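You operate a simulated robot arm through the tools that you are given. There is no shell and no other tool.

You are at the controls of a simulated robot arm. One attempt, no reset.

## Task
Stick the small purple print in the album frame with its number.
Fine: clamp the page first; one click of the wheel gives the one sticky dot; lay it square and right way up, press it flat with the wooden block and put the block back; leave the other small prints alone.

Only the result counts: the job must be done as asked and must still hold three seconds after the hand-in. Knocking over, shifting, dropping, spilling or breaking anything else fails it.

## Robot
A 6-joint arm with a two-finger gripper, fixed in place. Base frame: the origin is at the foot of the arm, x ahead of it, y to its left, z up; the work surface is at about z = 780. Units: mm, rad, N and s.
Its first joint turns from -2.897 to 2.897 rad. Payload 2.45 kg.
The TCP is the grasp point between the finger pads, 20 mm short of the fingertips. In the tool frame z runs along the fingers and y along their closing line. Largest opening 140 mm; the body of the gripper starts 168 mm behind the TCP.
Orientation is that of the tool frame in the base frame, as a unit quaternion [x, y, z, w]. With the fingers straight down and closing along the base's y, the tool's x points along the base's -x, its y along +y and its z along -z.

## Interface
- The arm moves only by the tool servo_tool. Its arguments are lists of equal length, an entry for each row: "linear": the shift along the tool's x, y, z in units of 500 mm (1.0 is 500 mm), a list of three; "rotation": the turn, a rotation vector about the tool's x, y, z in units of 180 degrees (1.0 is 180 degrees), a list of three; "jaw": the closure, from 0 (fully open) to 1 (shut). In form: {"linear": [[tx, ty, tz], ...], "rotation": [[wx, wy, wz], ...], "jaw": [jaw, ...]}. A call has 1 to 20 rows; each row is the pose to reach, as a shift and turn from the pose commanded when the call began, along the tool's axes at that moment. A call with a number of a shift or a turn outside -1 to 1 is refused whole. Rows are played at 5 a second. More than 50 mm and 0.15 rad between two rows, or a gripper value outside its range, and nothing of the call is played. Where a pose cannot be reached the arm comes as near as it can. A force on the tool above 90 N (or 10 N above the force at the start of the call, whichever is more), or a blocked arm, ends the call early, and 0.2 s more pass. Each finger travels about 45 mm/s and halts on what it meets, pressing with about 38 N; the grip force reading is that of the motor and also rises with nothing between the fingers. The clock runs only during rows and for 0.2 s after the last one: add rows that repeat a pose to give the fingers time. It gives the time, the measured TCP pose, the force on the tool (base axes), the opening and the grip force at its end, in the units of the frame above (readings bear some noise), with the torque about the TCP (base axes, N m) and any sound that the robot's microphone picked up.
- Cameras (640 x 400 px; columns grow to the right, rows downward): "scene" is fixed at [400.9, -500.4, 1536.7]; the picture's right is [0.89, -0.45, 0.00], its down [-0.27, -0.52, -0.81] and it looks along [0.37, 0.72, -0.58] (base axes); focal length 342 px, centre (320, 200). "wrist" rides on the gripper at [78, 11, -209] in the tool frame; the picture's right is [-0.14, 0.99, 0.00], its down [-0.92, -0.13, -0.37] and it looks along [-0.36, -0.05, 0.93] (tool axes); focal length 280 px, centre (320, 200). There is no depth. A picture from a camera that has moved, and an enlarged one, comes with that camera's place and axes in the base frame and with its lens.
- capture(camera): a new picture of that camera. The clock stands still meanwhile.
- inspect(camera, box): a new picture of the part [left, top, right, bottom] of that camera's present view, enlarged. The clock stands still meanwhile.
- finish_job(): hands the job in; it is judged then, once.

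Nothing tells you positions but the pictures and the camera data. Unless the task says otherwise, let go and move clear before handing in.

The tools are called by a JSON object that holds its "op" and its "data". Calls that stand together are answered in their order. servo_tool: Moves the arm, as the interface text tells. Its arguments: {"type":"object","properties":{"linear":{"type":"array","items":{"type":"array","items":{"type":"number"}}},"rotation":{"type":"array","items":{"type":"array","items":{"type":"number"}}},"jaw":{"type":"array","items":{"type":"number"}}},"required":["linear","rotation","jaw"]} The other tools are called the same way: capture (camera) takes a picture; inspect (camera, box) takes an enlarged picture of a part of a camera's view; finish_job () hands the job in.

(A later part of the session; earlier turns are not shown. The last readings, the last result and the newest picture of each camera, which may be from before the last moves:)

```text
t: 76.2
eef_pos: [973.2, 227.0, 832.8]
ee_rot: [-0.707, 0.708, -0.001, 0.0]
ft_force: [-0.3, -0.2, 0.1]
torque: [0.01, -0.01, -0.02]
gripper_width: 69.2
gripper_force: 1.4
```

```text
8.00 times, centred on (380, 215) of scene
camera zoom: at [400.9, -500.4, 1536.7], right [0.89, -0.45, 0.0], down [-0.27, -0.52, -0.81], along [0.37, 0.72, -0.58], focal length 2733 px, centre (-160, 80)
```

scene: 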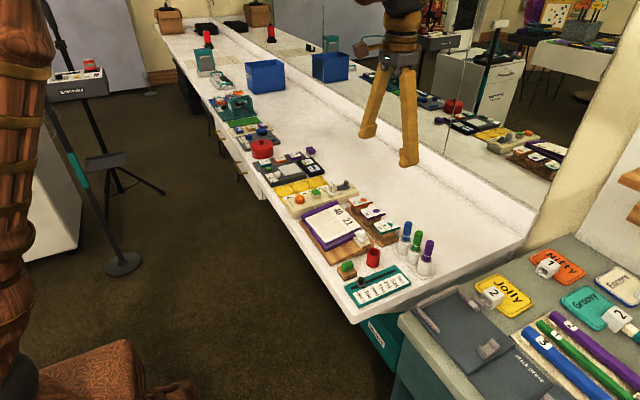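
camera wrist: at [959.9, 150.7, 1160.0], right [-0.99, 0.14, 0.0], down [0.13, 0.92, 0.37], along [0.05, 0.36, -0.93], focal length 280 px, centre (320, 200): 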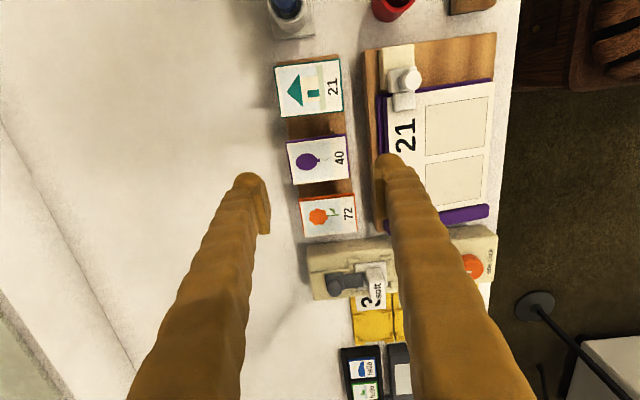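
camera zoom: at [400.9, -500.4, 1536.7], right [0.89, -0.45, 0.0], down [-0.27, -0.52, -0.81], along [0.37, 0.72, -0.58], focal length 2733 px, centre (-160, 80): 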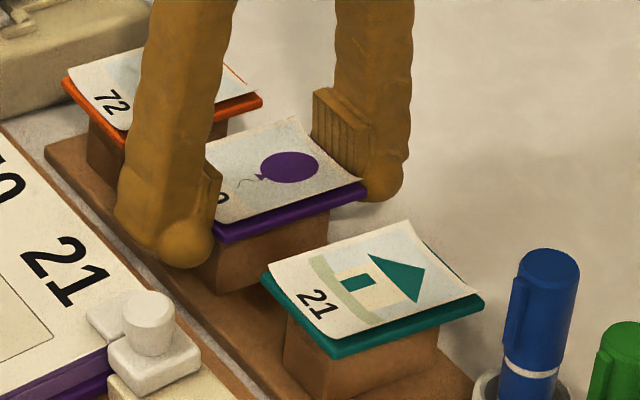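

Still flat; I'll tighten further.

{"op": "servo_tool", "data": {"linear": [[0, 0, 0], [0, 0, 0], [0, 0, 0]], "rotation": [[0, 0, 0], [0, 0, 0], [0, 0, 0]], "jaw": [0.525, 0.54, 0.56]}}

{"op": "inspect", "data": {"camera": "scene", "box": [345, 190, 415, 240]}}

{"op": "inspect", "data": {"camera": "wrist", "box": [240, 80, 440, 240]}}

```text
t: 77.0
eef_pos: [971.9, 227.9, 832.7]
ee_rot: [0.707, -0.707, 0.002, 0.0]
ft_force: [-0.6, 0.4, 1.2]
torque: [0.03, -0.06, -0.01]
gripper_width: 68.7
gripper_force: 38.0
```

```text
8.00 times, centred on (380, 215) of scene
camera zoom: at [400.9, -500.4, 1536.7], right [0.89, -0.45, 0.0], down [-0.27, -0.52, -0.81], along [0.37, 0.72, -0.58], focal length 2733 px, centre (-160, 80)
```

zoom: 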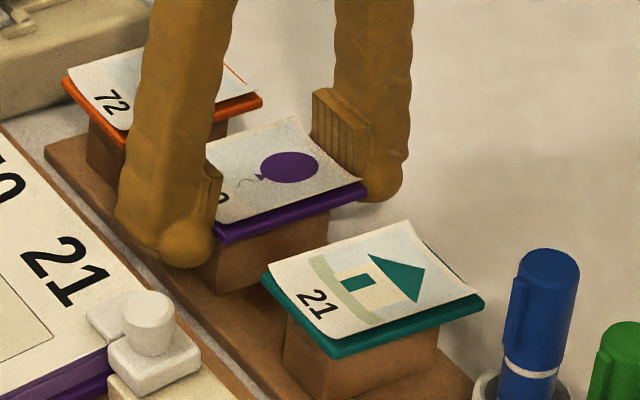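

```text
2.50 times, centred on (340, 160) of wrist
camera zoom: at [961.6, 149.4, 1041.0], right [-0.99, 0.14, 0.0], down [0.13, 0.92, 0.37], along [0.05, 0.36, -0.93], focal length 701 px, centre (270, 300)
```

zoom: 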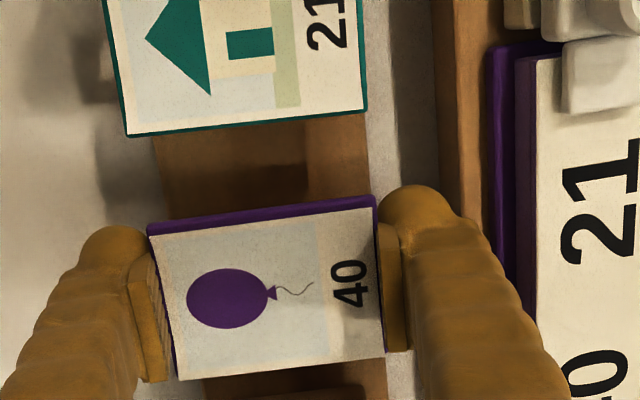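

Firmly gripped (68.7 mm, 38 N) and still flat. Lifting straight up.

{"op": "servo_tool", "data": {"linear": [[0, 0, -0.01], [0, 0, -0.03], [0, 0, -0.08], [0, 0, -0.15], [0, 0, -0.22], [0, 0, -0.22]], "rotation": [[0, 0, 0], [0, 0, 0], [0, 0, 0], [0, 0, 0], [0, 0, 0], [0, 0, 0]], "jaw": [0.56, 0.56, 0.56, 0.56, 0.56, 0.56]}}

{"op": "inspect", "data": {"camera": "scene", "box": [320, 140, 440, 240]}}

{"op": "capture", "data": {"camera": "wrist"}}

```text
t: 78.4
eef_pos: [971.1, 227.7, 940.5]
ee_rot: [0.707, -0.707, 0.001, 0.0]
ft_force: [-0.2, -0.8, -0.4]
torque: [0.02, -0.02, 0.0]
gripper_width: 68.9
gripper_force: 38.1
```

```text
4.00 times, centred on (380, 190) of scene
camera zoom: at [400.9, -500.4, 1536.7], right [0.89, -0.45, 0.0], down [-0.27, -0.52, -0.81], along [0.37, 0.72, -0.58], focal length 1367 px, centre (80, 240)
```

zoom: 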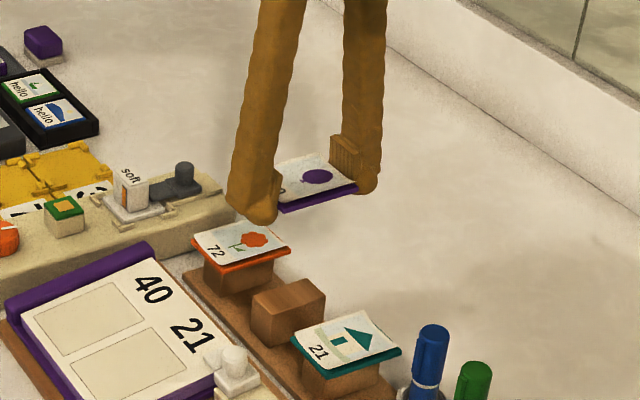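

```text
taken
camera wrist: at [961.1, 148.8, 1150.2], right [-0.99, 0.14, 0.0], down [0.13, 0.92, 0.37], along [0.05, 0.36, -0.93], focal length 280 px, centre (320, 200)
```

wrist: 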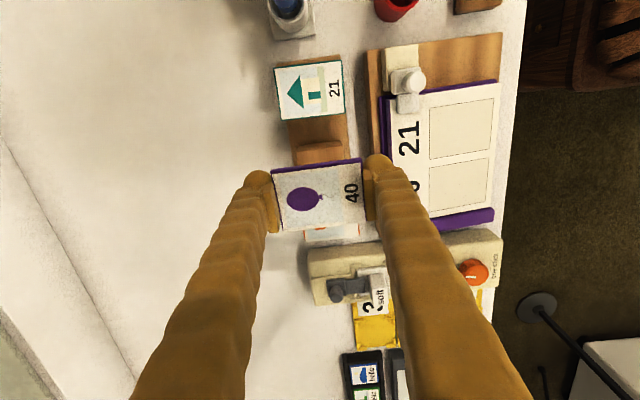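

The print is held level and the neighbours are undisturbed. Next I'll carry it over the green pad (dot at about (849, 409, 845)), turning 90° so the fingers clear the wheel.

{"op": "servo_tool", "data": {"linear": [[-0.0309, 0.0205, -0.015], [-0.0617, 0.041, -0.03], [-0.0926, 0.0616, -0.03], [-0.1235, 0.0821, -0.03], [-0.1543, 0.1026, -0.03], [-0.1852, 0.1231, -0.03], [-0.2161, 0.1436, -0.03], [-0.2469, 0.1641, -0.03], [-0.2778, 0.1847, -0.03], [-0.3087, 0.2052, -0.03], [-0.3395, 0.2257, -0.03], [-0.3704, 0.2462, -0.03], [-0.3704, 0.2462, -0.03]], "rotation": [[0, 0, 0.0417], [0, 0, 0.0833], [0, 0, 0.125], [0, 0, 0.1667], [0, 0, 0.2083], [0, 0, 0.25], [0, 0, 0.2917], [0, 0, 0.3333], [0, 0, 0.375], [0, 0, 0.4167], [0, 0, 0.4583], [0, 0, 0.5], [0, 0, 0.5]], "jaw": [0.56, 0.56, 0.56, 0.56, 0.56, 0.56, 0.56, 0.56, 0.56, 0.56, 0.56, 0.56, 0.56]}}

{"op": "capture", "data": {"camera": "wrist"}}

{"op": "inspect", "data": {"camera": "scene", "box": [270, 120, 390, 220]}}

```text
t: 81.2
eef_pos: [847.9, 414.6, 955.3]
ee_rot: [0.0, 1.0, -0.001, 0.001]
ft_force: [0.2, 0.3, 0.6]
torque: [-0.01, 0.04, -0.03]
gripper_width: 68.8
gripper_force: 38.2
```

```text
taken
camera wrist: at [770.1, 424.8, 1165.0], right [0.14, 0.99, 0.0], down [0.92, -0.13, 0.37], along [0.37, -0.05, -0.93], focal length 280 px, centre (320, 200)
```

wrist: 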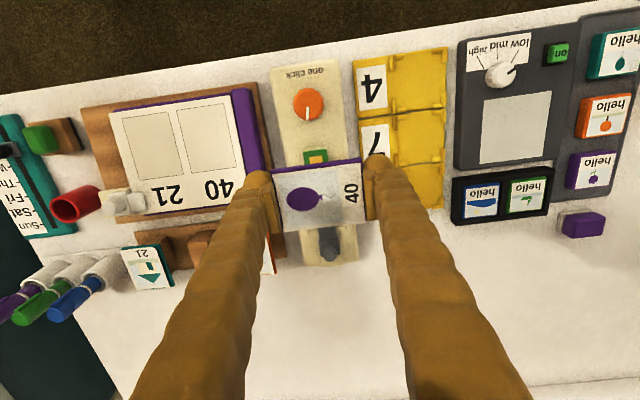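

```text
4.00 times, centred on (330, 170) of scene
camera zoom: at [400.9, -500.4, 1536.7], right [0.89, -0.45, 0.0], down [-0.27, -0.52, -0.81], along [0.37, 0.72, -0.58], focal length 1367 px, centre (280, 320)
```

zoom: 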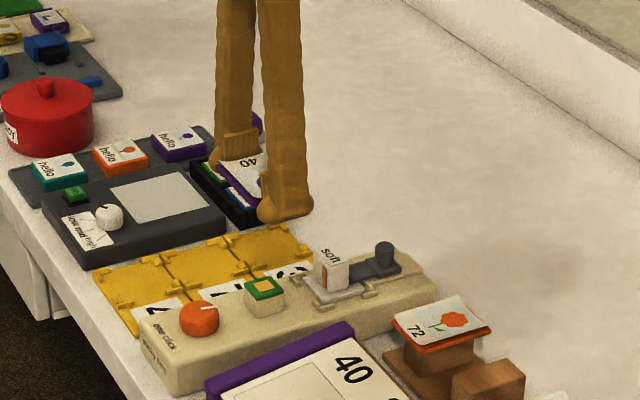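

I'll zoom in to refine the dot's position before lowering.

{"op": "inspect", "data": {"camera": "wrist", "box": [280, 130, 360, 190]}}

{"op": "inspect", "data": {"camera": "scene", "box": [310, 175, 360, 215]}}

```text
6.67 times, centred on (320, 160) of wrist
camera zoom: at [770.1, 424.8, 1165.0], right [0.14, 0.99, 0.0], down [0.92, -0.13, 0.37], along [0.37, -0.05, -0.93], focal length 1869 px, centre (320, 467)
```

zoom: 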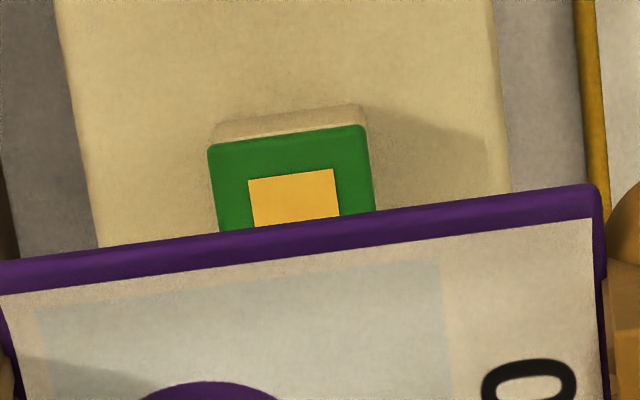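

```text
10.00 times, centred on (335, 195) of scene
camera zoom: at [400.9, -500.4, 1536.7], right [0.89, -0.45, 0.0], down [-0.27, -0.52, -0.81], along [0.37, 0.72, -0.58], focal length 3416 px, centre (170, 250)
```

zoom: 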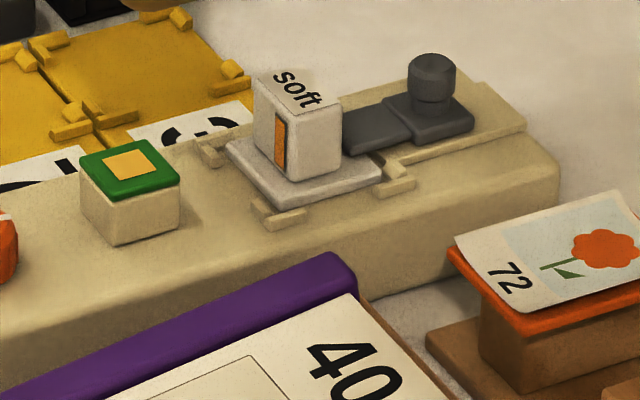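

The dot is at about (848.7, 410) and I'm at (848, 414). I'll shift 2 mm and descend to just above the pad.

{"op": "servo_tool", "data": {"linear": [[-0.001, -0.004, 0.06], [-0.001, -0.004, 0.12], [-0.001, -0.004, 0.17], [-0.001, -0.004, 0.196], [-0.001, -0.004, 0.196]], "rotation": [[0, 0, 0], [0, 0, 0], [0, 0, 0], [0, 0, 0], [0, 0, 0]], "jaw": [0.56, 0.56, 0.56, 0.56, 0.56]}}

{"op": "inspect", "data": {"camera": "scene", "box": [300, 165, 360, 215]}}

{"op": "inspect", "data": {"camera": "wrist", "box": [240, 90, 400, 230]}}

```text
t: 82.4
eef_pos: [848.7, 410.1, 861.1]
ee_rot: [0.0, 1.0, -0.001, 0.002]
ft_force: [-0.5, -0.3, -0.6]
torque: [0.05, 0.01, 0.01]
gripper_width: 68.9
gripper_force: 38.6
```

```text
8.00 times, centred on (330, 190) of scene
camera zoom: at [400.9, -500.4, 1536.7], right [0.89, -0.45, 0.0], down [-0.27, -0.52, -0.81], along [0.37, 0.72, -0.58], focal length 2733 px, centre (240, 280)
```

zoom: 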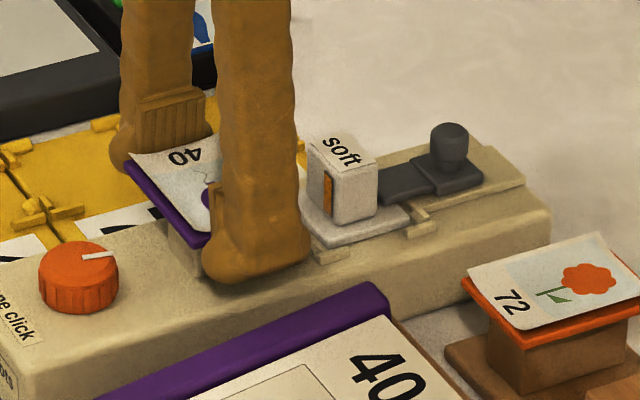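

```text
2.86 times, centred on (320, 160) of wrist
camera zoom: at [770.9, 420.7, 1068.2], right [0.14, 0.99, 0.0], down [0.92, -0.13, 0.37], along [0.37, -0.05, -0.93], focal length 801 px, centre (320, 314)
```

zoom: 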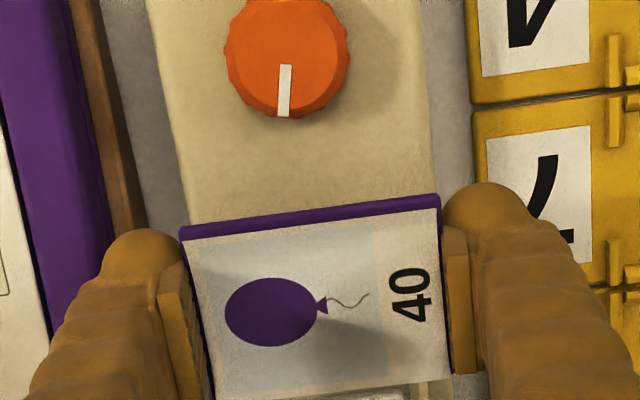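

Close above the pad. I'll shift 2 mm away from the album spine and go down in small steps until contact.

{"op": "servo_tool", "data": {"linear": [[0, 0.004, 0], [0, 0.004, 0.006], [0, 0.004, 0.012], [0, 0.004, 0.012]], "rotation": [[0, 0, 0], [0, 0, 0], [0, 0, 0], [0, 0, 0]], "jaw": [0.56, 0.56, 0.56, 0.56]}}

{"op": "inspect", "data": {"camera": "scene", "box": [300, 165, 360, 215]}}

```text
t: 83.4
eef_pos: [847.5, 413.5, 851.7]
ee_rot: [0.0, 1.0, 0.0, 0.001]
ft_force: [0.1, -0.6, 0.6]
torque: [-0.02, 0.01, 0.01]
gripper_width: 68.9
gripper_force: 37.9
```

```text
8.00 times, centred on (330, 190) of scene
camera zoom: at [400.9, -500.4, 1536.7], right [0.89, -0.45, 0.0], down [-0.27, -0.52, -0.81], along [0.37, 0.72, -0.58], focal length 2733 px, centre (240, 280)
```

zoom: 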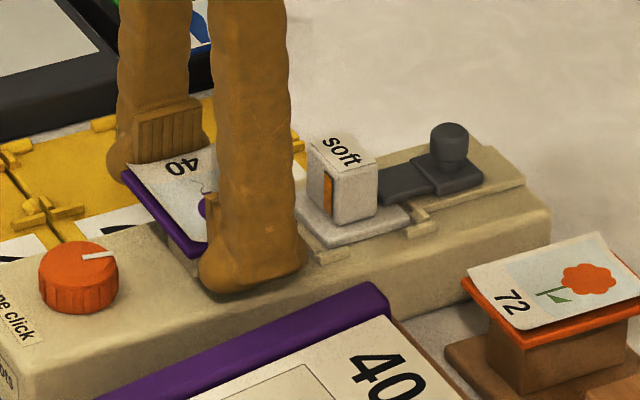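

No contact yet. Continuing down by millimetre steps.

{"op": "servo_tool", "data": {"linear": [[0, 0, 0.002], [0, 0, 0.004], [0, 0, 0.004]], "rotation": [[0, 0, 0], [0, 0, 0], [0, 0, 0]], "jaw": [0.56, 0.56, 0.56]}}

```text
t: 84.2
eef_pos: [849.7, 413.5, 850.4]
ee_rot: [0.0, 1.0, -0.001, 0.0]
ft_force: [-1.0, -0.3, 5.9]
torque: [-0.09, 0.01, -0.02]
gripper_width: 68.8
gripper_force: 38.1
```

Contact at z≈850.4 (6 N). I'll press 1 mm more so the dot takes.

{"op": "servo_tool", "data": {"linear": [[0, 0, 0.002], [0, 0, 0.002], [0, 0, 0.002]], "rotation": [[0, 0, 0], [0, 0, 0], [0, 0, 0]], "jaw": [0.56, 0.56, 0.56]}}

{"op": "inspect", "data": {"camera": "scene", "box": [300, 165, 360, 215]}}

```text
t: 85.0
eef_pos: [849.6, 413.3, 850.0]
ee_rot: [0.0, 1.0, 0.0, 0.002]
ft_force: [0.0, 1.3, 18.6]
torque: [-0.16, 0.07, -0.01]
gripper_width: 69.1
gripper_force: 37.9
```

```text
8.00 times, centred on (330, 190) of scene
camera zoom: at [400.9, -500.4, 1536.7], right [0.89, -0.45, 0.0], down [-0.27, -0.52, -0.81], along [0.37, 0.72, -0.58], focal length 2733 px, centre (240, 280)
```

zoom: 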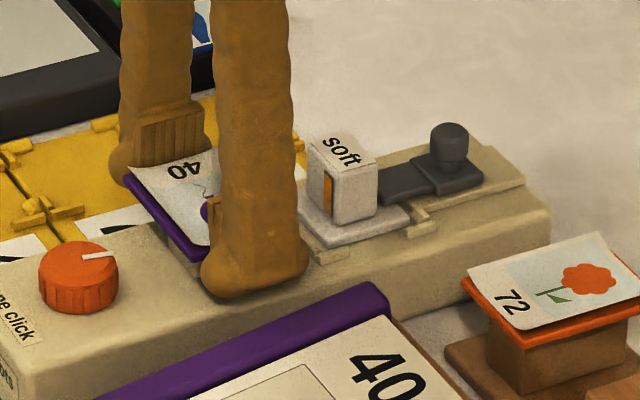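

Pressed at about 19 N. Now I'll lift and check whether the dot came away with the print.

{"op": "servo_tool", "data": {"linear": [[0, 0, -0.02], [0, 0, -0.06], [0, 0, -0.13], [0, 0, -0.2], [0, 0, -0.2]], "rotation": [[0, 0, 0], [0, 0, 0], [0, 0, 0], [0, 0, 0], [0, 0, 0]], "jaw": [0.56, 0.56, 0.56, 0.56, 0.56]}}

{"op": "inspect", "data": {"camera": "scene", "box": [280, 130, 370, 215]}}

{"op": "inspect", "data": {"camera": "wrist", "box": [240, 110, 400, 250]}}

```text
t: 86.2
eef_pos: [850.4, 413.2, 950.9]
ee_rot: [-0.001, 1.0, -0.001, 0.001]
ft_force: [-0.1, -0.2, -0.7]
torque: [-0.03, -0.02, 0.02]
gripper_width: 69.0
gripper_force: 37.7
```

```text
4.71 times, centred on (325, 172) of scene
camera zoom: at [400.9, -500.4, 1536.7], right [0.89, -0.45, 0.0], down [-0.27, -0.52, -0.81], along [0.37, 0.72, -0.58], focal length 1608 px, centre (296, 329)
```

zoom: 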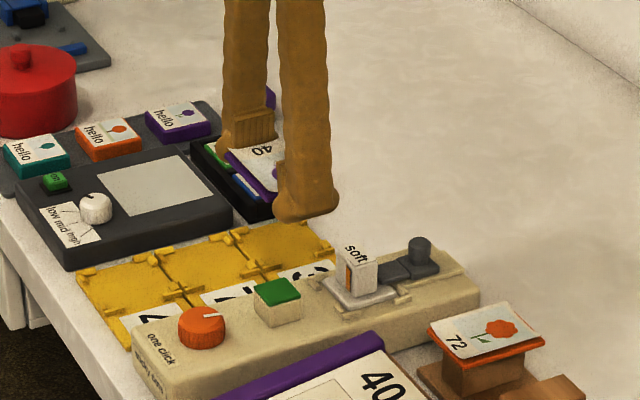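

```text
2.86 times, centred on (320, 180) of wrist
camera zoom: at [771.8, 423.5, 1160.1], right [0.14, 0.99, 0.0], down [0.92, -0.13, 0.37], along [0.37, -0.05, -0.93], focal length 801 px, centre (320, 257)
```

zoom: 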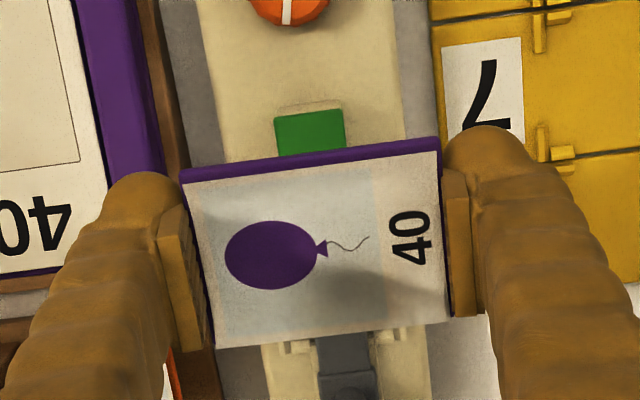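

The dot left the pad, so it is now on the print's back. Next I need frame 40's exact position and the page slope, so I'll zoom both cameras on the album.

{"op": "inspect", "data": {"camera": "scene", "box": [305, 195, 375, 250]}}

{"op": "inspect", "data": {"camera": "wrist", "box": [90, 70, 270, 220]}}

```text
7.27 times, centred on (340, 222) of scene
camera zoom: at [400.9, -500.4, 1536.7], right [0.89, -0.45, 0.0], down [-0.27, -0.52, -0.81], along [0.37, 0.72, -0.58], focal length 2485 px, centre (174, 36)
```

zoom: 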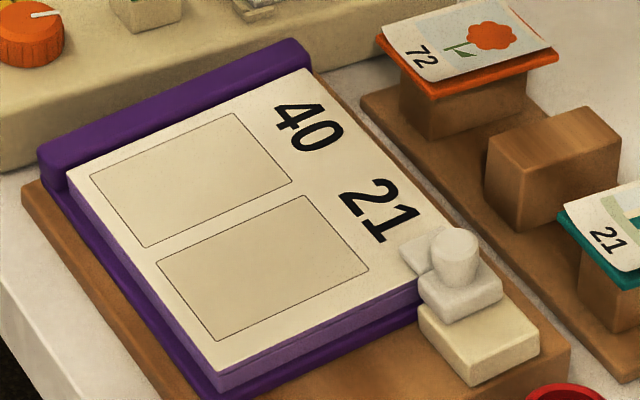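

```text
2.67 times, centred on (180, 145) of wrist
camera zoom: at [771.8, 423.5, 1160.1], right [0.14, 0.99, 0.0], down [0.92, -0.13, 0.37], along [0.37, -0.05, -0.93], focal length 748 px, centre (693, 347)
```

zoom: 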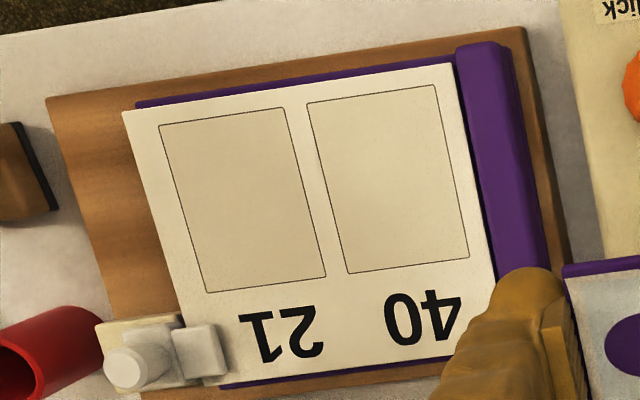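

Triangulated frame 40: x 769.7–844.8, y 253–310, centre (807.3, 281.7, 822), page sloping up about 7.7° toward +x. I'll carry the print above it, turning back so its number end faces the bench edge, matching the page text direction.

{"op": "servo_tool", "data": {"linear": [[0.0072, -0.0218, 0], [0.0143, -0.0436, 0], [0.0215, -0.0654, 0], [0.0287, -0.0872, 0], [0.0358, -0.109, 0], [0.043, -0.1308, 0], [0.0502, -0.1526, 0], [0.0573, -0.1744, 0], [0.0645, -0.1962, 0], [0.0717, -0.218, 0], [0.0788, -0.2398, 0], [0.086, -0.2616, 0], [0.086, -0.2616, 0]], "rotation": [[0, 0, -0.0417], [0, 0, -0.0833], [0, 0, -0.125], [0, 0, -0.1667], [0, 0, -0.2083], [0, 0, -0.25], [0, 0, -0.2917], [0, 0, -0.3333], [0, 0, -0.375], [0, 0, -0.4167], [0, 0, -0.4583], [0, 0, -0.5], [0, 0, -0.5]], "jaw": [0.56, 0.56, 0.56, 0.56, 0.56, 0.56, 0.56, 0.56, 0.56, 0.56, 0.56, 0.56, 0.56]}}

{"op": "capture", "data": {"camera": "wrist"}}

{"op": "inspect", "data": {"camera": "scene", "box": [290, 140, 410, 250]}}

```text
t: 89.0
eef_pos: [805.0, 281.6, 949.0]
ee_rot: [0.707, -0.707, 0.001, 0.0]
ft_force: [0.1, -0.1, -0.4]
torque: [0.0, 0.01, -0.01]
gripper_width: 69.0
gripper_force: 37.7
```

```text
taken
camera wrist: at [795.6, 203.5, 1157.7], right [-0.99, 0.14, 0.0], down [0.13, 0.92, 0.37], along [0.05, 0.36, -0.93], focal length 280 px, centre (320, 200)
```

wrist: 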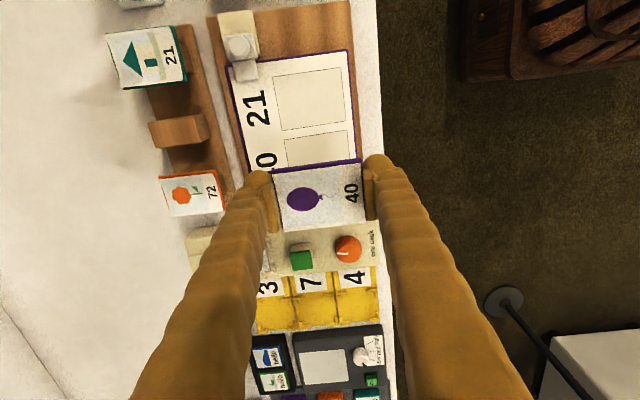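

```text
3.64 times, centred on (350, 195) of scene
camera zoom: at [400.9, -500.4, 1536.7], right [0.89, -0.45, 0.0], down [-0.27, -0.52, -0.81], along [0.37, 0.72, -0.58], focal length 1242 px, centre (211, 218)
```

zoom: 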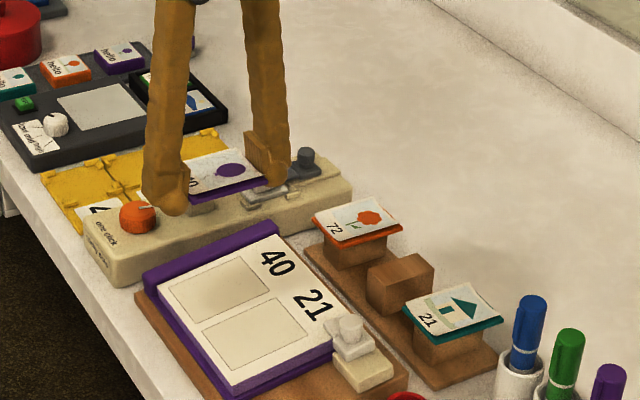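

Positioned above frame 40 with the number end toward the bench edge. Now I'll tilt 7.7° to match the page and descend partway.

{"op": "servo_tool", "data": {"linear": [[0, 0, 0.03], [0, 0, 0.08], [0, 0, 0.13], [0, 0, 0.157], [0, 0, 0.157]], "rotation": [[0.014, 0, 0], [0.028, 0, 0], [0.0428, 0, 0], [0.0428, 0, 0], [0.0428, 0, 0]], "jaw": [0.56, 0.56, 0.56, 0.56, 0.56]}}

{"op": "inspect", "data": {"camera": "wrist", "box": [220, 60, 420, 240]}}

{"op": "inspect", "data": {"camera": "scene", "box": [300, 180, 380, 250]}}

```text
t: 90.2
eef_pos: [807.2, 281.8, 871.0]
ee_rot: [0.706, -0.705, 0.049, -0.047]
ft_force: [-0.5, 0.1, -0.3]
torque: [-0.01, 0.0, 0.02]
gripper_width: 69.2
gripper_force: 38.4
```

```text
2.22 times, centred on (320, 150) of wrist
camera zoom: at [768.4, 202.7, 1077.0], right [-0.98, 0.14, -0.13], down [0.08, 0.92, 0.38], along [0.18, 0.36, -0.91], focal length 623 px, centre (320, 311)
```

zoom: 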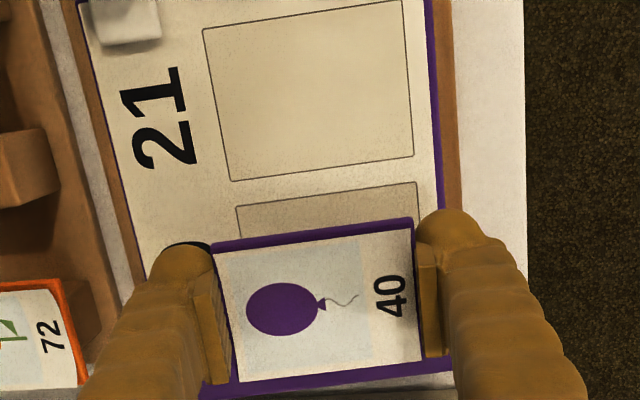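

```text
5.71 times, centred on (340, 215) of scene
camera zoom: at [400.9, -500.4, 1536.7], right [0.89, -0.45, 0.0], down [-0.27, -0.52, -0.81], along [0.37, 0.72, -0.58], focal length 1952 px, centre (206, 114)
```

zoom: 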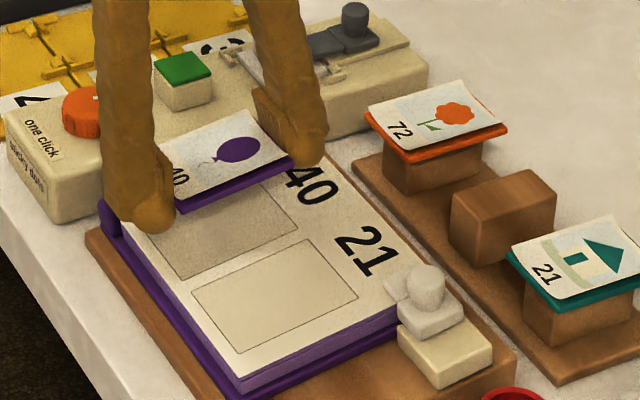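

The view confirms the frame corners and a matching tilt; the print is centred over frame 40 within about a millimetre. I'll descend to just above touch.

{"op": "servo_tool", "data": {"linear": [[0, 0.0036, 0.02], [0, 0.0065, 0.036], [0, 0.0079, 0.0456], [0, 0.0079, 0.0456]], "rotation": [[0, 0, 0], [0, 0, 0], [0, 0, 0], [0, 0, 0]], "jaw": [0.56, 0.56, 0.56, 0.56]}}

{"op": "inspect", "data": {"camera": "wrist", "box": [220, 60, 420, 240]}}

{"op": "inspect", "data": {"camera": "scene", "box": [305, 190, 365, 240]}}

```text
t: 91.2
eef_pos: [805.0, 281.1, 847.8]
ee_rot: [-0.705, 0.706, -0.048, 0.048]
ft_force: [0.7, -0.9, 0.0]
torque: [0.02, 0.02, -0.03]
gripper_width: 68.7
gripper_force: 38.0
```

```text
2.22 times, centred on (320, 150) of wrist
camera zoom: at [767.2, 202.9, 1053.6], right [-0.98, 0.14, -0.13], down [0.08, 0.92, 0.38], along [0.18, 0.36, -0.91], focal length 623 px, centre (320, 311)
```

zoom: 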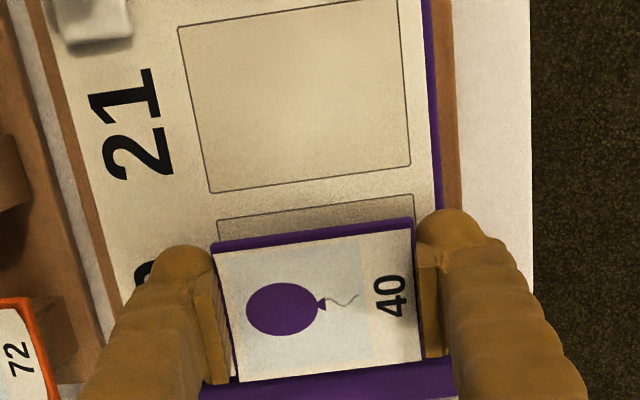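

```text
8.00 times, centred on (335, 215) of scene
camera zoom: at [400.9, -500.4, 1536.7], right [0.89, -0.45, 0.0], down [-0.27, -0.52, -0.81], along [0.37, 0.72, -0.58], focal length 2733 px, centre (200, 80)
```

zoom: 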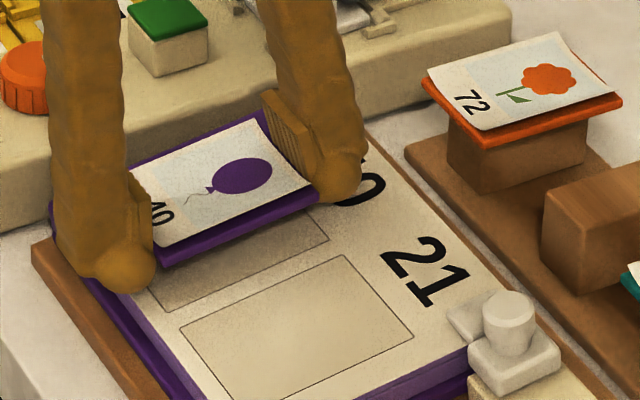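

Well aligned. I'll descend the last few millimetres slowly, watching for the fingertips touching the page.

{"op": "servo_tool", "data": {"linear": [[0, -0.0015, 0.004], [0, -0.0009, 0.0082], [0, -0.0009, 0.0082]], "rotation": [[0, 0, 0], [0, 0, 0], [0, 0, 0]], "jaw": [0.56, 0.56, 0.56]}}

{"op": "servo_tool", "data": {"linear": [[0, 0.0003, 0.002], [0, 0.0003, 0.002]], "rotation": [[0, 0, 0], [0, 0, 0]], "jaw": [0.56, 0.56]}}

```text
t: 92.0
eef_pos: [806.6, 280.4, 844.5]
ee_rot: [0.706, -0.705, 0.048, -0.048]
ft_force: [-0.6, -0.8, -0.7]
torque: [0.02, 0.0, -0.01]
gripper_width: 68.9
gripper_force: 38.7
```

```text
t: 92.6
eef_pos: [805.9, 282.1, 843.5]
ee_rot: [0.706, -0.705, 0.049, -0.047]
ft_force: [0.0, 0.1, -0.3]
torque: [-0.02, -0.02, -0.03]
gripper_width: 69.2
gripper_force: 37.7
```

No contact at z≈843; another millimetre step and a look.

{"op": "servo_tool", "data": {"linear": [[0, 0.0003, 0.002], [0, 0.0003, 0.002]], "rotation": [[0, 0, 0], [0, 0, 0]], "jaw": [0.56, 0.56]}}

{"op": "inspect", "data": {"camera": "scene", "box": [305, 190, 365, 240]}}

{"op": "inspect", "data": {"camera": "wrist", "box": [220, 60, 420, 240]}}

```text
t: 93.2
eef_pos: [805.0, 282.1, 841.5]
ee_rot: [0.706, -0.705, 0.049, -0.047]
ft_force: [0.8, 0.6, -0.8]
torque: [-0.03, -0.02, 0.0]
gripper_width: 68.7
gripper_force: 38.2
```

```text
8.00 times, centred on (335, 215) of scene
camera zoom: at [400.9, -500.4, 1536.7], right [0.89, -0.45, 0.0], down [-0.27, -0.52, -0.81], along [0.37, 0.72, -0.58], focal length 2733 px, centre (200, 80)
```

zoom: 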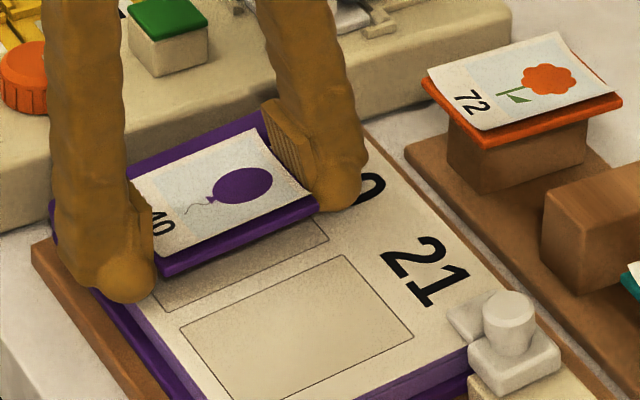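

```text
2.22 times, centred on (320, 150) of wrist
camera zoom: at [767.7, 203.6, 1047.9], right [-0.98, 0.14, -0.13], down [0.08, 0.92, 0.38], along [0.18, 0.36, -0.91], focal length 623 px, centre (320, 311)
```

zoom: 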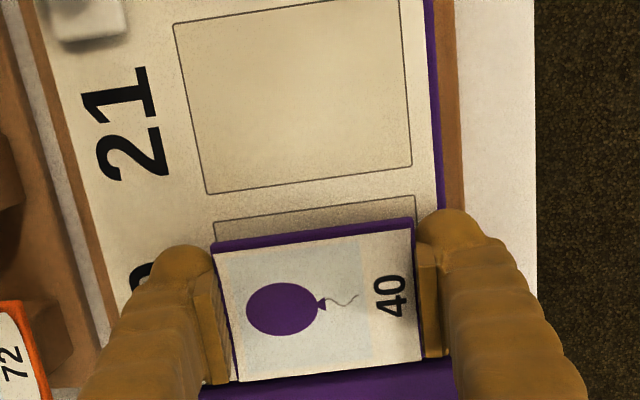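

Still no contact. Continuing down in 1 mm steps.

{"op": "servo_tool", "data": {"linear": [[0, 0.0003, 0.002], [0, 0.0003, 0.002]], "rotation": [[0, 0, 0], [0, 0, 0]], "jaw": [0.56, 0.56]}}

{"op": "servo_tool", "data": {"linear": [[0, 0.0003, 0.002], [0, 0.0003, 0.002]], "rotation": [[0, 0, 0], [0, 0, 0]], "jaw": [0.56, 0.56]}}

```text
t: 93.8
eef_pos: [806.1, 281.9, 840.6]
ee_rot: [-0.705, 0.705, -0.049, 0.048]
ft_force: [-3.9, 0.2, 6.0]
torque: [0.01, -0.28, 0.01]
gripper_width: 69.1
gripper_force: 38.1
```

```text
t: 94.4
eef_pos: [806.2, 281.0, 840.0]
ee_rot: [-0.705, 0.706, -0.05, 0.048]
ft_force: [-13.5, -3.7, 31.0]
torque: [-0.01, -0.42, 0.0]
gripper_width: 69.0
gripper_force: 38.4
```

Both fingertips touch the page (31 N now). I'll back off 1 mm and open just slightly so the print drops guided between the fingers.

{"op": "servo_tool", "data": {"linear": [[0, -0.0003, -0.002], [0, -0.0003, -0.002], [0, -0.0003, -0.002], [0, -0.0003, -0.002], [0, -0.0003, -0.002]], "rotation": [[0, 0, 0], [0, 0, 0], [0, 0, 0], [0, 0, 0], [0, 0, 0]], "jaw": [0.56, 0.56, 0.475, 0.475, 0.475]}}

{"op": "inspect", "data": {"camera": "scene", "box": [305, 190, 365, 240]}}

{"op": "inspect", "data": {"camera": "wrist", "box": [220, 60, 420, 240]}}

```text
t: 95.6
eef_pos: [805.1, 281.8, 840.5]
ee_rot: [-0.705, 0.706, -0.049, 0.048]
ft_force: [-7.4, -1.7, 22.3]
torque: [-0.02, -0.6, -0.08]
gripper_width: 71.3
gripper_force: 0.0
```

```text
8.00 times, centred on (335, 215) of scene
camera zoom: at [400.9, -500.4, 1536.7], right [0.89, -0.45, 0.0], down [-0.27, -0.52, -0.81], along [0.37, 0.72, -0.58], focal length 2733 px, centre (200, 80)
```

zoom: 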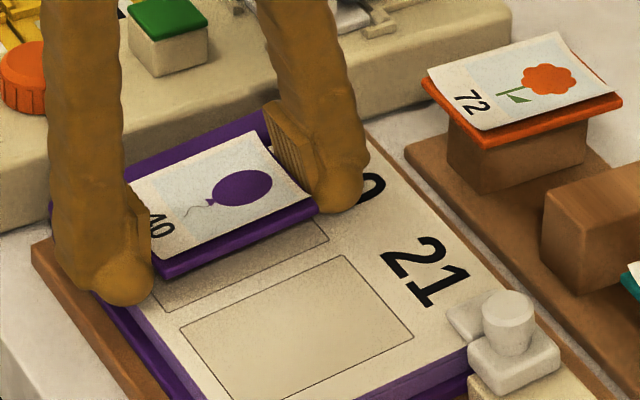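

```text
2.22 times, centred on (320, 150) of wrist
camera zoom: at [767.7, 203.8, 1046.4], right [-0.98, 0.14, -0.13], down [0.08, 0.92, 0.38], along [0.18, 0.36, -0.91], focal length 623 px, centre (320, 311)
```

zoom: 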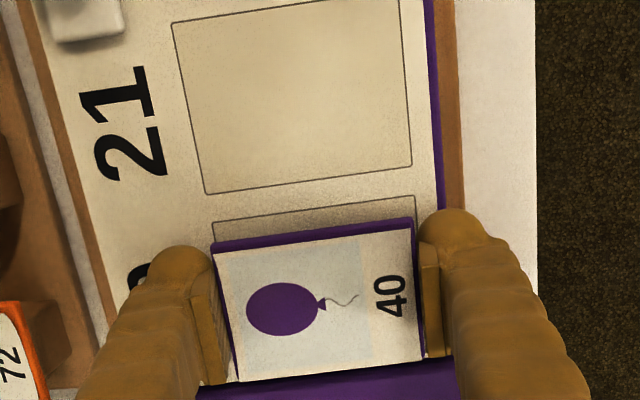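

The print hasn't dropped and the tips still bear on the page. I'll rise 1 mm more and open a little further.

{"op": "servo_tool", "data": {"linear": [[0, -0.0004, -0.003], [0, -0.0004, -0.003], [0, -0.0004, -0.003]], "rotation": [[0, 0, 0], [0, 0, 0], [0, 0, 0]], "jaw": [0.475, 0.475, 0.475]}}

{"op": "inspect", "data": {"camera": "scene", "box": [305, 190, 365, 240]}}

{"op": "inspect", "data": {"camera": "wrist", "box": [220, 60, 420, 240]}}

```text
t: 96.4
eef_pos: [805.7, 281.6, 841.7]
ee_rot: [0.706, -0.705, 0.048, -0.047]
ft_force: [0.0, -0.7, -0.4]
torque: [-0.02, -0.01, -0.01]
gripper_width: 73.5
gripper_force: 0.0
```

```text
8.00 times, centred on (335, 215) of scene
camera zoom: at [400.9, -500.4, 1536.7], right [0.89, -0.45, 0.0], down [-0.27, -0.52, -0.81], along [0.37, 0.72, -0.58], focal length 2733 px, centre (200, 80)
```

zoom: 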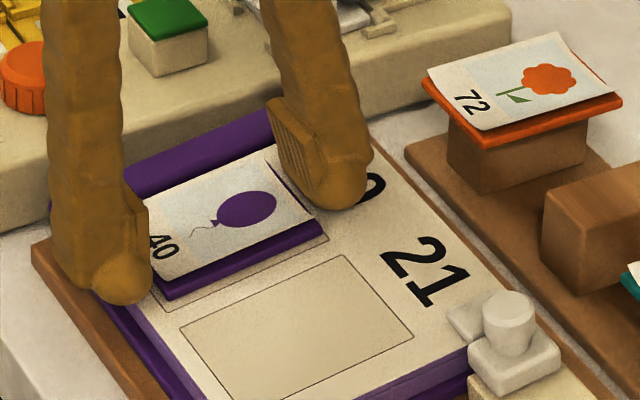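

```text
2.22 times, centred on (320, 150) of wrist
camera zoom: at [768.2, 203.5, 1047.6], right [-0.98, 0.14, -0.13], down [0.08, 0.92, 0.38], along [0.18, 0.36, -0.91], focal length 623 px, centre (320, 311)
```

zoom: 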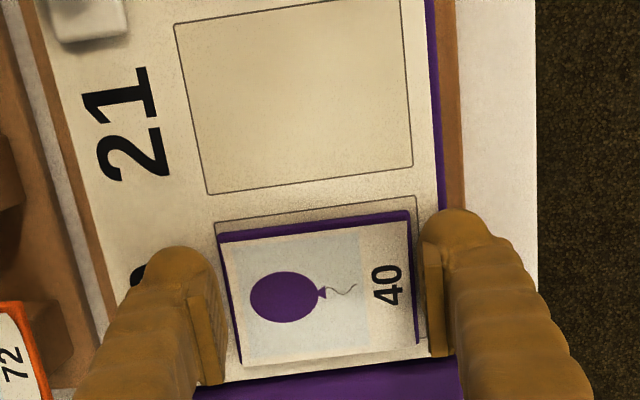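

The print dropped into the frame, square by eye. I'll withdraw straight up along the tool axis and check.

{"op": "servo_tool", "data": {"linear": [[0, 0, -0.01], [0, 0, -0.03], [0, 0, -0.07], [0, 0, -0.14], [0, 0, -0.22], [0, 0, -0.22]], "rotation": [[0, 0, 0], [0, 0, 0], [0, 0, 0], [0, 0, 0], [0, 0, 0], [0, 0, 0]], "jaw": [0.46, 0.46, 0.46, 0.46, 0.46, 0.46]}}

{"op": "inspect", "data": {"camera": "scene", "box": [305, 190, 365, 240]}}

{"op": "inspect", "data": {"camera": "wrist", "box": [240, 80, 420, 260]}}

```text
t: 97.8
eef_pos: [791.0, 281.0, 951.0]
ee_rot: [-0.705, 0.706, -0.049, 0.047]
ft_force: [-0.4, 0.2, -0.4]
torque: [0.01, 0.05, 0.05]
gripper_width: 75.6
gripper_force: 0.0
```

```text
8.00 times, centred on (335, 215) of scene
camera zoom: at [400.9, -500.4, 1536.7], right [0.89, -0.45, 0.0], down [-0.27, -0.52, -0.81], along [0.37, 0.72, -0.58], focal length 2733 px, centre (200, 80)
```

zoom: 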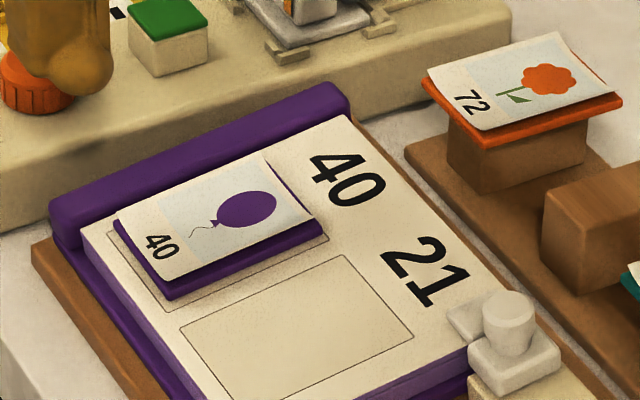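

```text
2.22 times, centred on (330, 170) of wrist
camera zoom: at [753.7, 203.1, 1157.1], right [-0.98, 0.14, -0.13], down [0.08, 0.92, 0.38], along [0.18, 0.36, -0.91], focal length 623 px, centre (298, 267)
```

zoom: 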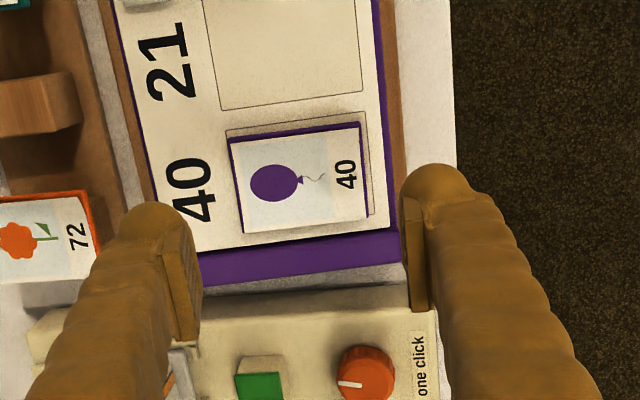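

The print sits in frame 40 with the right orientation, square within a degree, perhaps 2 mm toward the spine. I'll level the gripper and get a straight-on view to judge the offset accurately.

{"op": "servo_tool", "data": {"linear": [[0, 0, -0.02], [0, 0, -0.05], [0, 0, -0.08], [0, 0, -0.08]], "rotation": [[-0.015, 0, 0], [-0.03, 0, 0], [-0.0432, 0, 0], [-0.0432, 0, 0]], "jaw": [0.4, 0.3, 0.1, 0.1]}}

{"op": "servo_tool", "data": {"linear": [[0, 0.01, 0], [0, 0.02, 0], [0, 0.03, 0], [0, 0.04, 0], [0, 0.05, 0], [0, 0.06, 0], [0, 0.07, 0], [0, 0.08, 0], [0, 0.08, 0], [0, 0.08, 0], [0, 0.08, 0], [0, 0.08, 0], [0, 0.08, 0]], "rotation": [[0, 0, 0.0417], [0, 0, 0.0833], [0, 0, 0.125], [0, 0, 0.1667], [0, 0, 0.2083], [0, 0, 0.25], [0, 0, 0.2917], [0, 0, 0.3333], [0, 0, 0.375], [0, 0, 0.4167], [0, 0, 0.4583], [0, 0, 0.5], [0, 0, 0.5]], "jaw": [0.1, 0.1, 0.1, 0.1, 0.1, 0.1, 0.1, 0.1, 0.1, 0.1, 0.1, 0.1, 0.1]}}

{"op": "capture", "data": {"camera": "wrist"}}

{"op": "inspect", "data": {"camera": "wrist", "box": [260, 120, 380, 240]}}

```text
t: 98.8
eef_pos: [785.7, 282.7, 990.3]
ee_rot: [0.708, -0.707, 0.001, 0.001]
ft_force: [0.2, -0.1, 0.1]
torque: [0.01, 0.02, 0.0]
gripper_width: 126.1
gripper_force: 0.0
```

```text
t: 101.6
eef_pos: [744.6, 283.1, 990.9]
ee_rot: [0.001, 1.0, 0.0, 0.0]
ft_force: [-0.6, -0.6, 0.7]
torque: [-0.01, 0.02, -0.02]
gripper_width: 125.8
gripper_force: 0.1
```

```text
taken
camera wrist: at [669.1, 292.5, 1199.4], right [0.14, 0.99, 0.0], down [0.92, -0.13, 0.37], along [0.37, -0.05, -0.93], focal length 280 px, centre (320, 200)
```

wrist: 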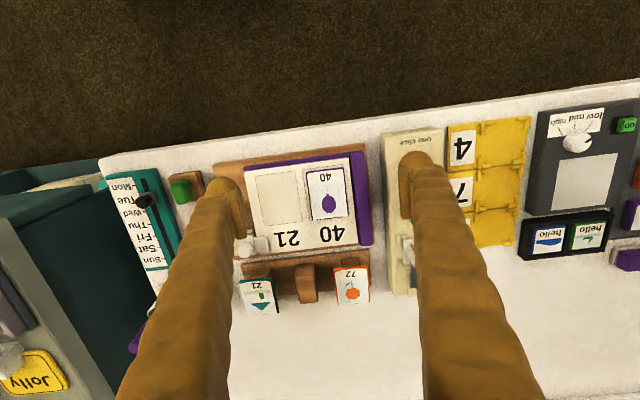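

```text
3.33 times, centred on (320, 180) of wrist
camera zoom: at [669.1, 292.5, 1199.4], right [0.14, 0.99, 0.0], down [0.92, -0.13, 0.37], along [0.37, -0.05, -0.93], focal length 935 px, centre (320, 267)
```

zoom: 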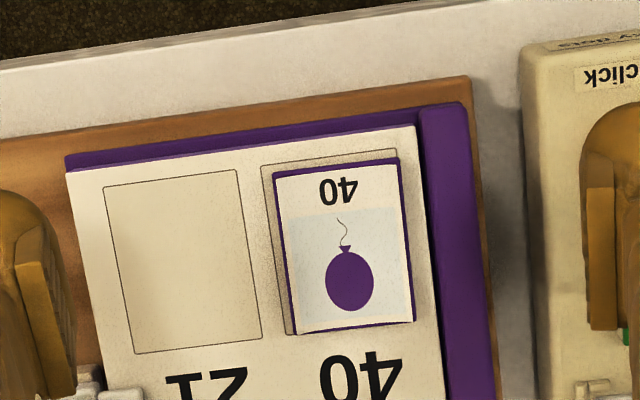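

The print is about 2 mm toward the spine and within the frame, square to it; the spine leaves no room to nudge it safely, so I'll leave it. Now for the wooden block near (782, 75): moving for a closer look.

{"op": "servo_tool", "data": {"linear": [[0.009, -0.08, 0.016], [0.018, -0.16, 0.032], [0.026, -0.24, 0.048], [0.035, -0.32, 0.064], [0.044, -0.403, 0.08], [0.044, -0.403, 0.08]], "rotation": [[0, 0, 0], [0, 0, 0], [0, 0, 0], [0, 0, 0], [0, 0, 0], [0, 0, 0]], "jaw": [0.2, 0.3, 0.4, 0.5, 0.55, 0.55]}}

{"op": "inspect", "data": {"camera": "wrist", "box": [240, 100, 420, 260]}}

{"op": "inspect", "data": {"camera": "scene", "box": [325, 240, 385, 290]}}

```text
t: 103.0
eef_pos: [725.2, 79.3, 949.9]
ee_rot: [0.0, 1.0, -0.002, -0.001]
ft_force: [-0.5, 0.7, 0.6]
torque: [-0.03, -0.01, 0.01]
gripper_width: 63.0
gripper_force: 0.0
```

```text
2.50 times, centred on (330, 180) of wrist
camera zoom: at [647.6, 90.1, 1159.5], right [0.14, 0.99, 0.0], down [0.92, -0.13, 0.37], along [0.37, -0.05, -0.93], focal length 701 px, centre (295, 250)
```

zoom: 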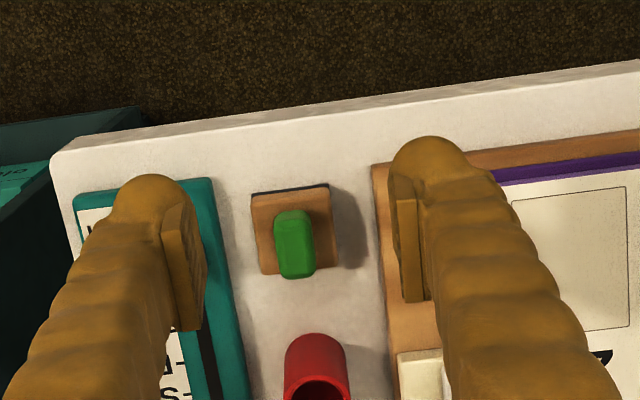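

```text
8.00 times, centred on (355, 265) of scene
camera zoom: at [400.9, -500.4, 1536.7], right [0.89, -0.45, 0.0], down [-0.27, -0.52, -0.81], along [0.37, 0.72, -0.58], focal length 2733 px, centre (40, -320)
```

zoom: 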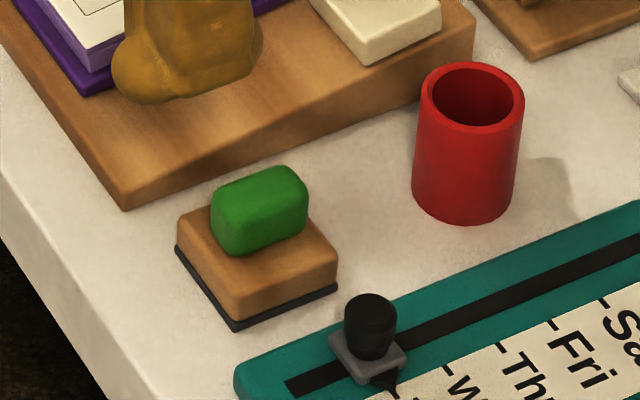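

The block (wood base, green handle ~19 mm wide) is centred at about (777.4, 71.8), handle top z≈821. I'll move over it with a 34 mm opening, descend part way and check.

{"op": "servo_tool", "data": {"linear": [[-0.05, -0.007, 0], [-0.1036, -0.0146, 0.03], [-0.1036, -0.0146, 0.1], [-0.1036, -0.0146, 0.17], [-0.1036, -0.0146, 0.2], [-0.1036, -0.0146, 0.2]], "rotation": [[0, 0, 0], [0, 0, 0], [0, 0, 0], [0, 0, 0], [0, 0, 0], [0, 0, 0]], "jaw": [0.65, 0.757, 0.757, 0.757, 0.757, 0.757]}}

{"op": "inspect", "data": {"camera": "wrist", "box": [240, 80, 400, 220]}}

{"op": "inspect", "data": {"camera": "scene", "box": [325, 230, 385, 290]}}

```text
t: 104.4
eef_pos: [776.9, 73.1, 852.1]
ee_rot: [0.0, 1.0, -0.001, 0.0]
ft_force: [0.8, 0.3, 0.5]
torque: [0.01, -0.04, 0.01]
gripper_width: 34.0
gripper_force: 0.0
```

```text
2.86 times, centred on (320, 150) of wrist
camera zoom: at [699.1, 83.5, 1061.6], right [0.14, 0.99, 0.0], down [0.92, -0.13, 0.37], along [0.37, -0.05, -0.93], focal length 801 px, centre (320, 343)
```

zoom: 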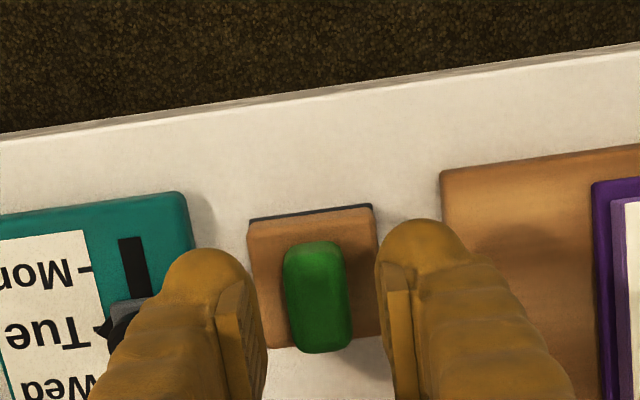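

```text
6.67 times, centred on (355, 260) of scene
camera zoom: at [400.9, -500.4, 1536.7], right [0.89, -0.45, 0.0], down [-0.27, -0.52, -0.81], along [0.37, 0.72, -0.58], focal length 2278 px, centre (87, -200)
```

zoom: 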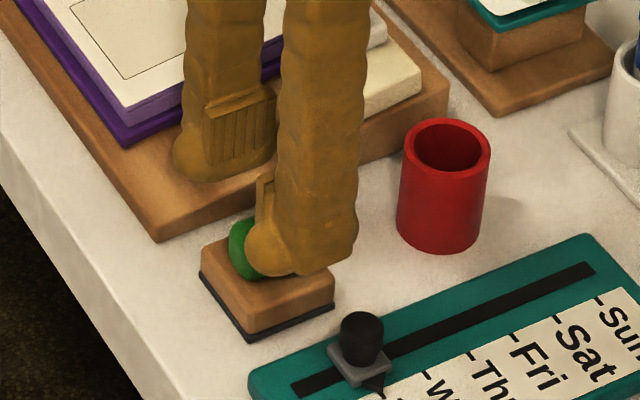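

Centred on the handle. I'll go down so the tips stop just above the wooden base and grip.

{"op": "servo_tool", "data": {"linear": [[0, -0.001, 0.03], [0, -0.001, 0.05], [0, -0.001, 0.057], [0, -0.001, 0.057], [0, -0.001, 0.057], [0, -0.001, 0.057]], "rotation": [[0, 0, 0], [0, 0, 0], [0, 0, 0], [0, 0, 0], [0, 0, 0], [0, 0, 0]], "jaw": [0.757, 0.757, 0.757, 0.9, 0.9, 0.9]}}

{"op": "inspect", "data": {"camera": "wrist", "box": [240, 80, 400, 220]}}

{"op": "inspect", "data": {"camera": "scene", "box": [325, 230, 385, 290]}}

```text
t: 105.8
eef_pos: [775.1, 73.2, 824.7]
ee_rot: [0.0, 1.0, -0.001, 0.0]
ft_force: [0.4, -0.2, 0.7]
torque: [0.0, 0.01, -0.02]
gripper_width: 18.6
gripper_force: 37.9
```

```text
2.86 times, centred on (320, 150) of wrist
camera zoom: at [698.2, 83.3, 1033.0], right [0.14, 0.99, 0.0], down [0.92, -0.13, 0.37], along [0.37, -0.05, -0.93], focal length 801 px, centre (320, 343)
```

zoom: 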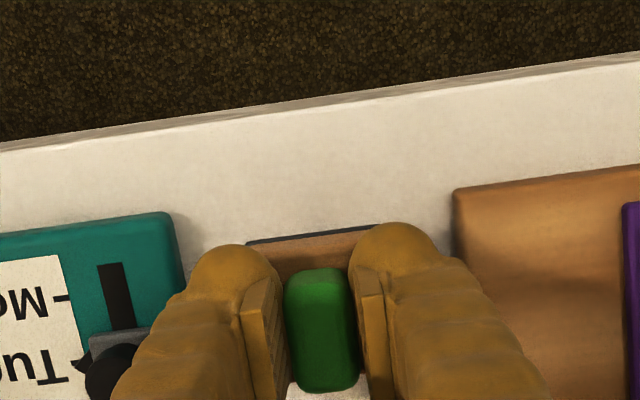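

```text
6.67 times, centred on (355, 260) of scene
camera zoom: at [400.9, -500.4, 1536.7], right [0.89, -0.45, 0.0], down [-0.27, -0.52, -0.81], along [0.37, 0.72, -0.58], focal length 2278 px, centre (87, -200)
```

zoom: 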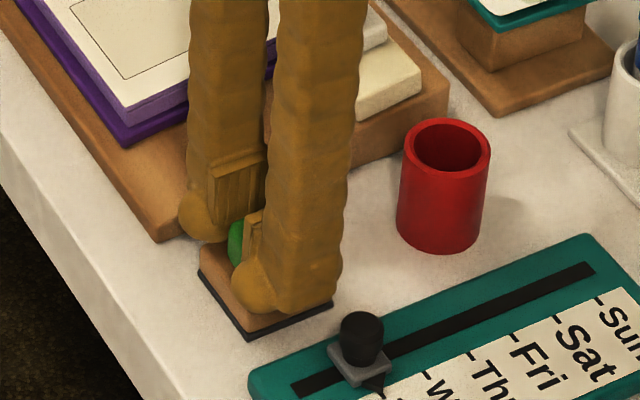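

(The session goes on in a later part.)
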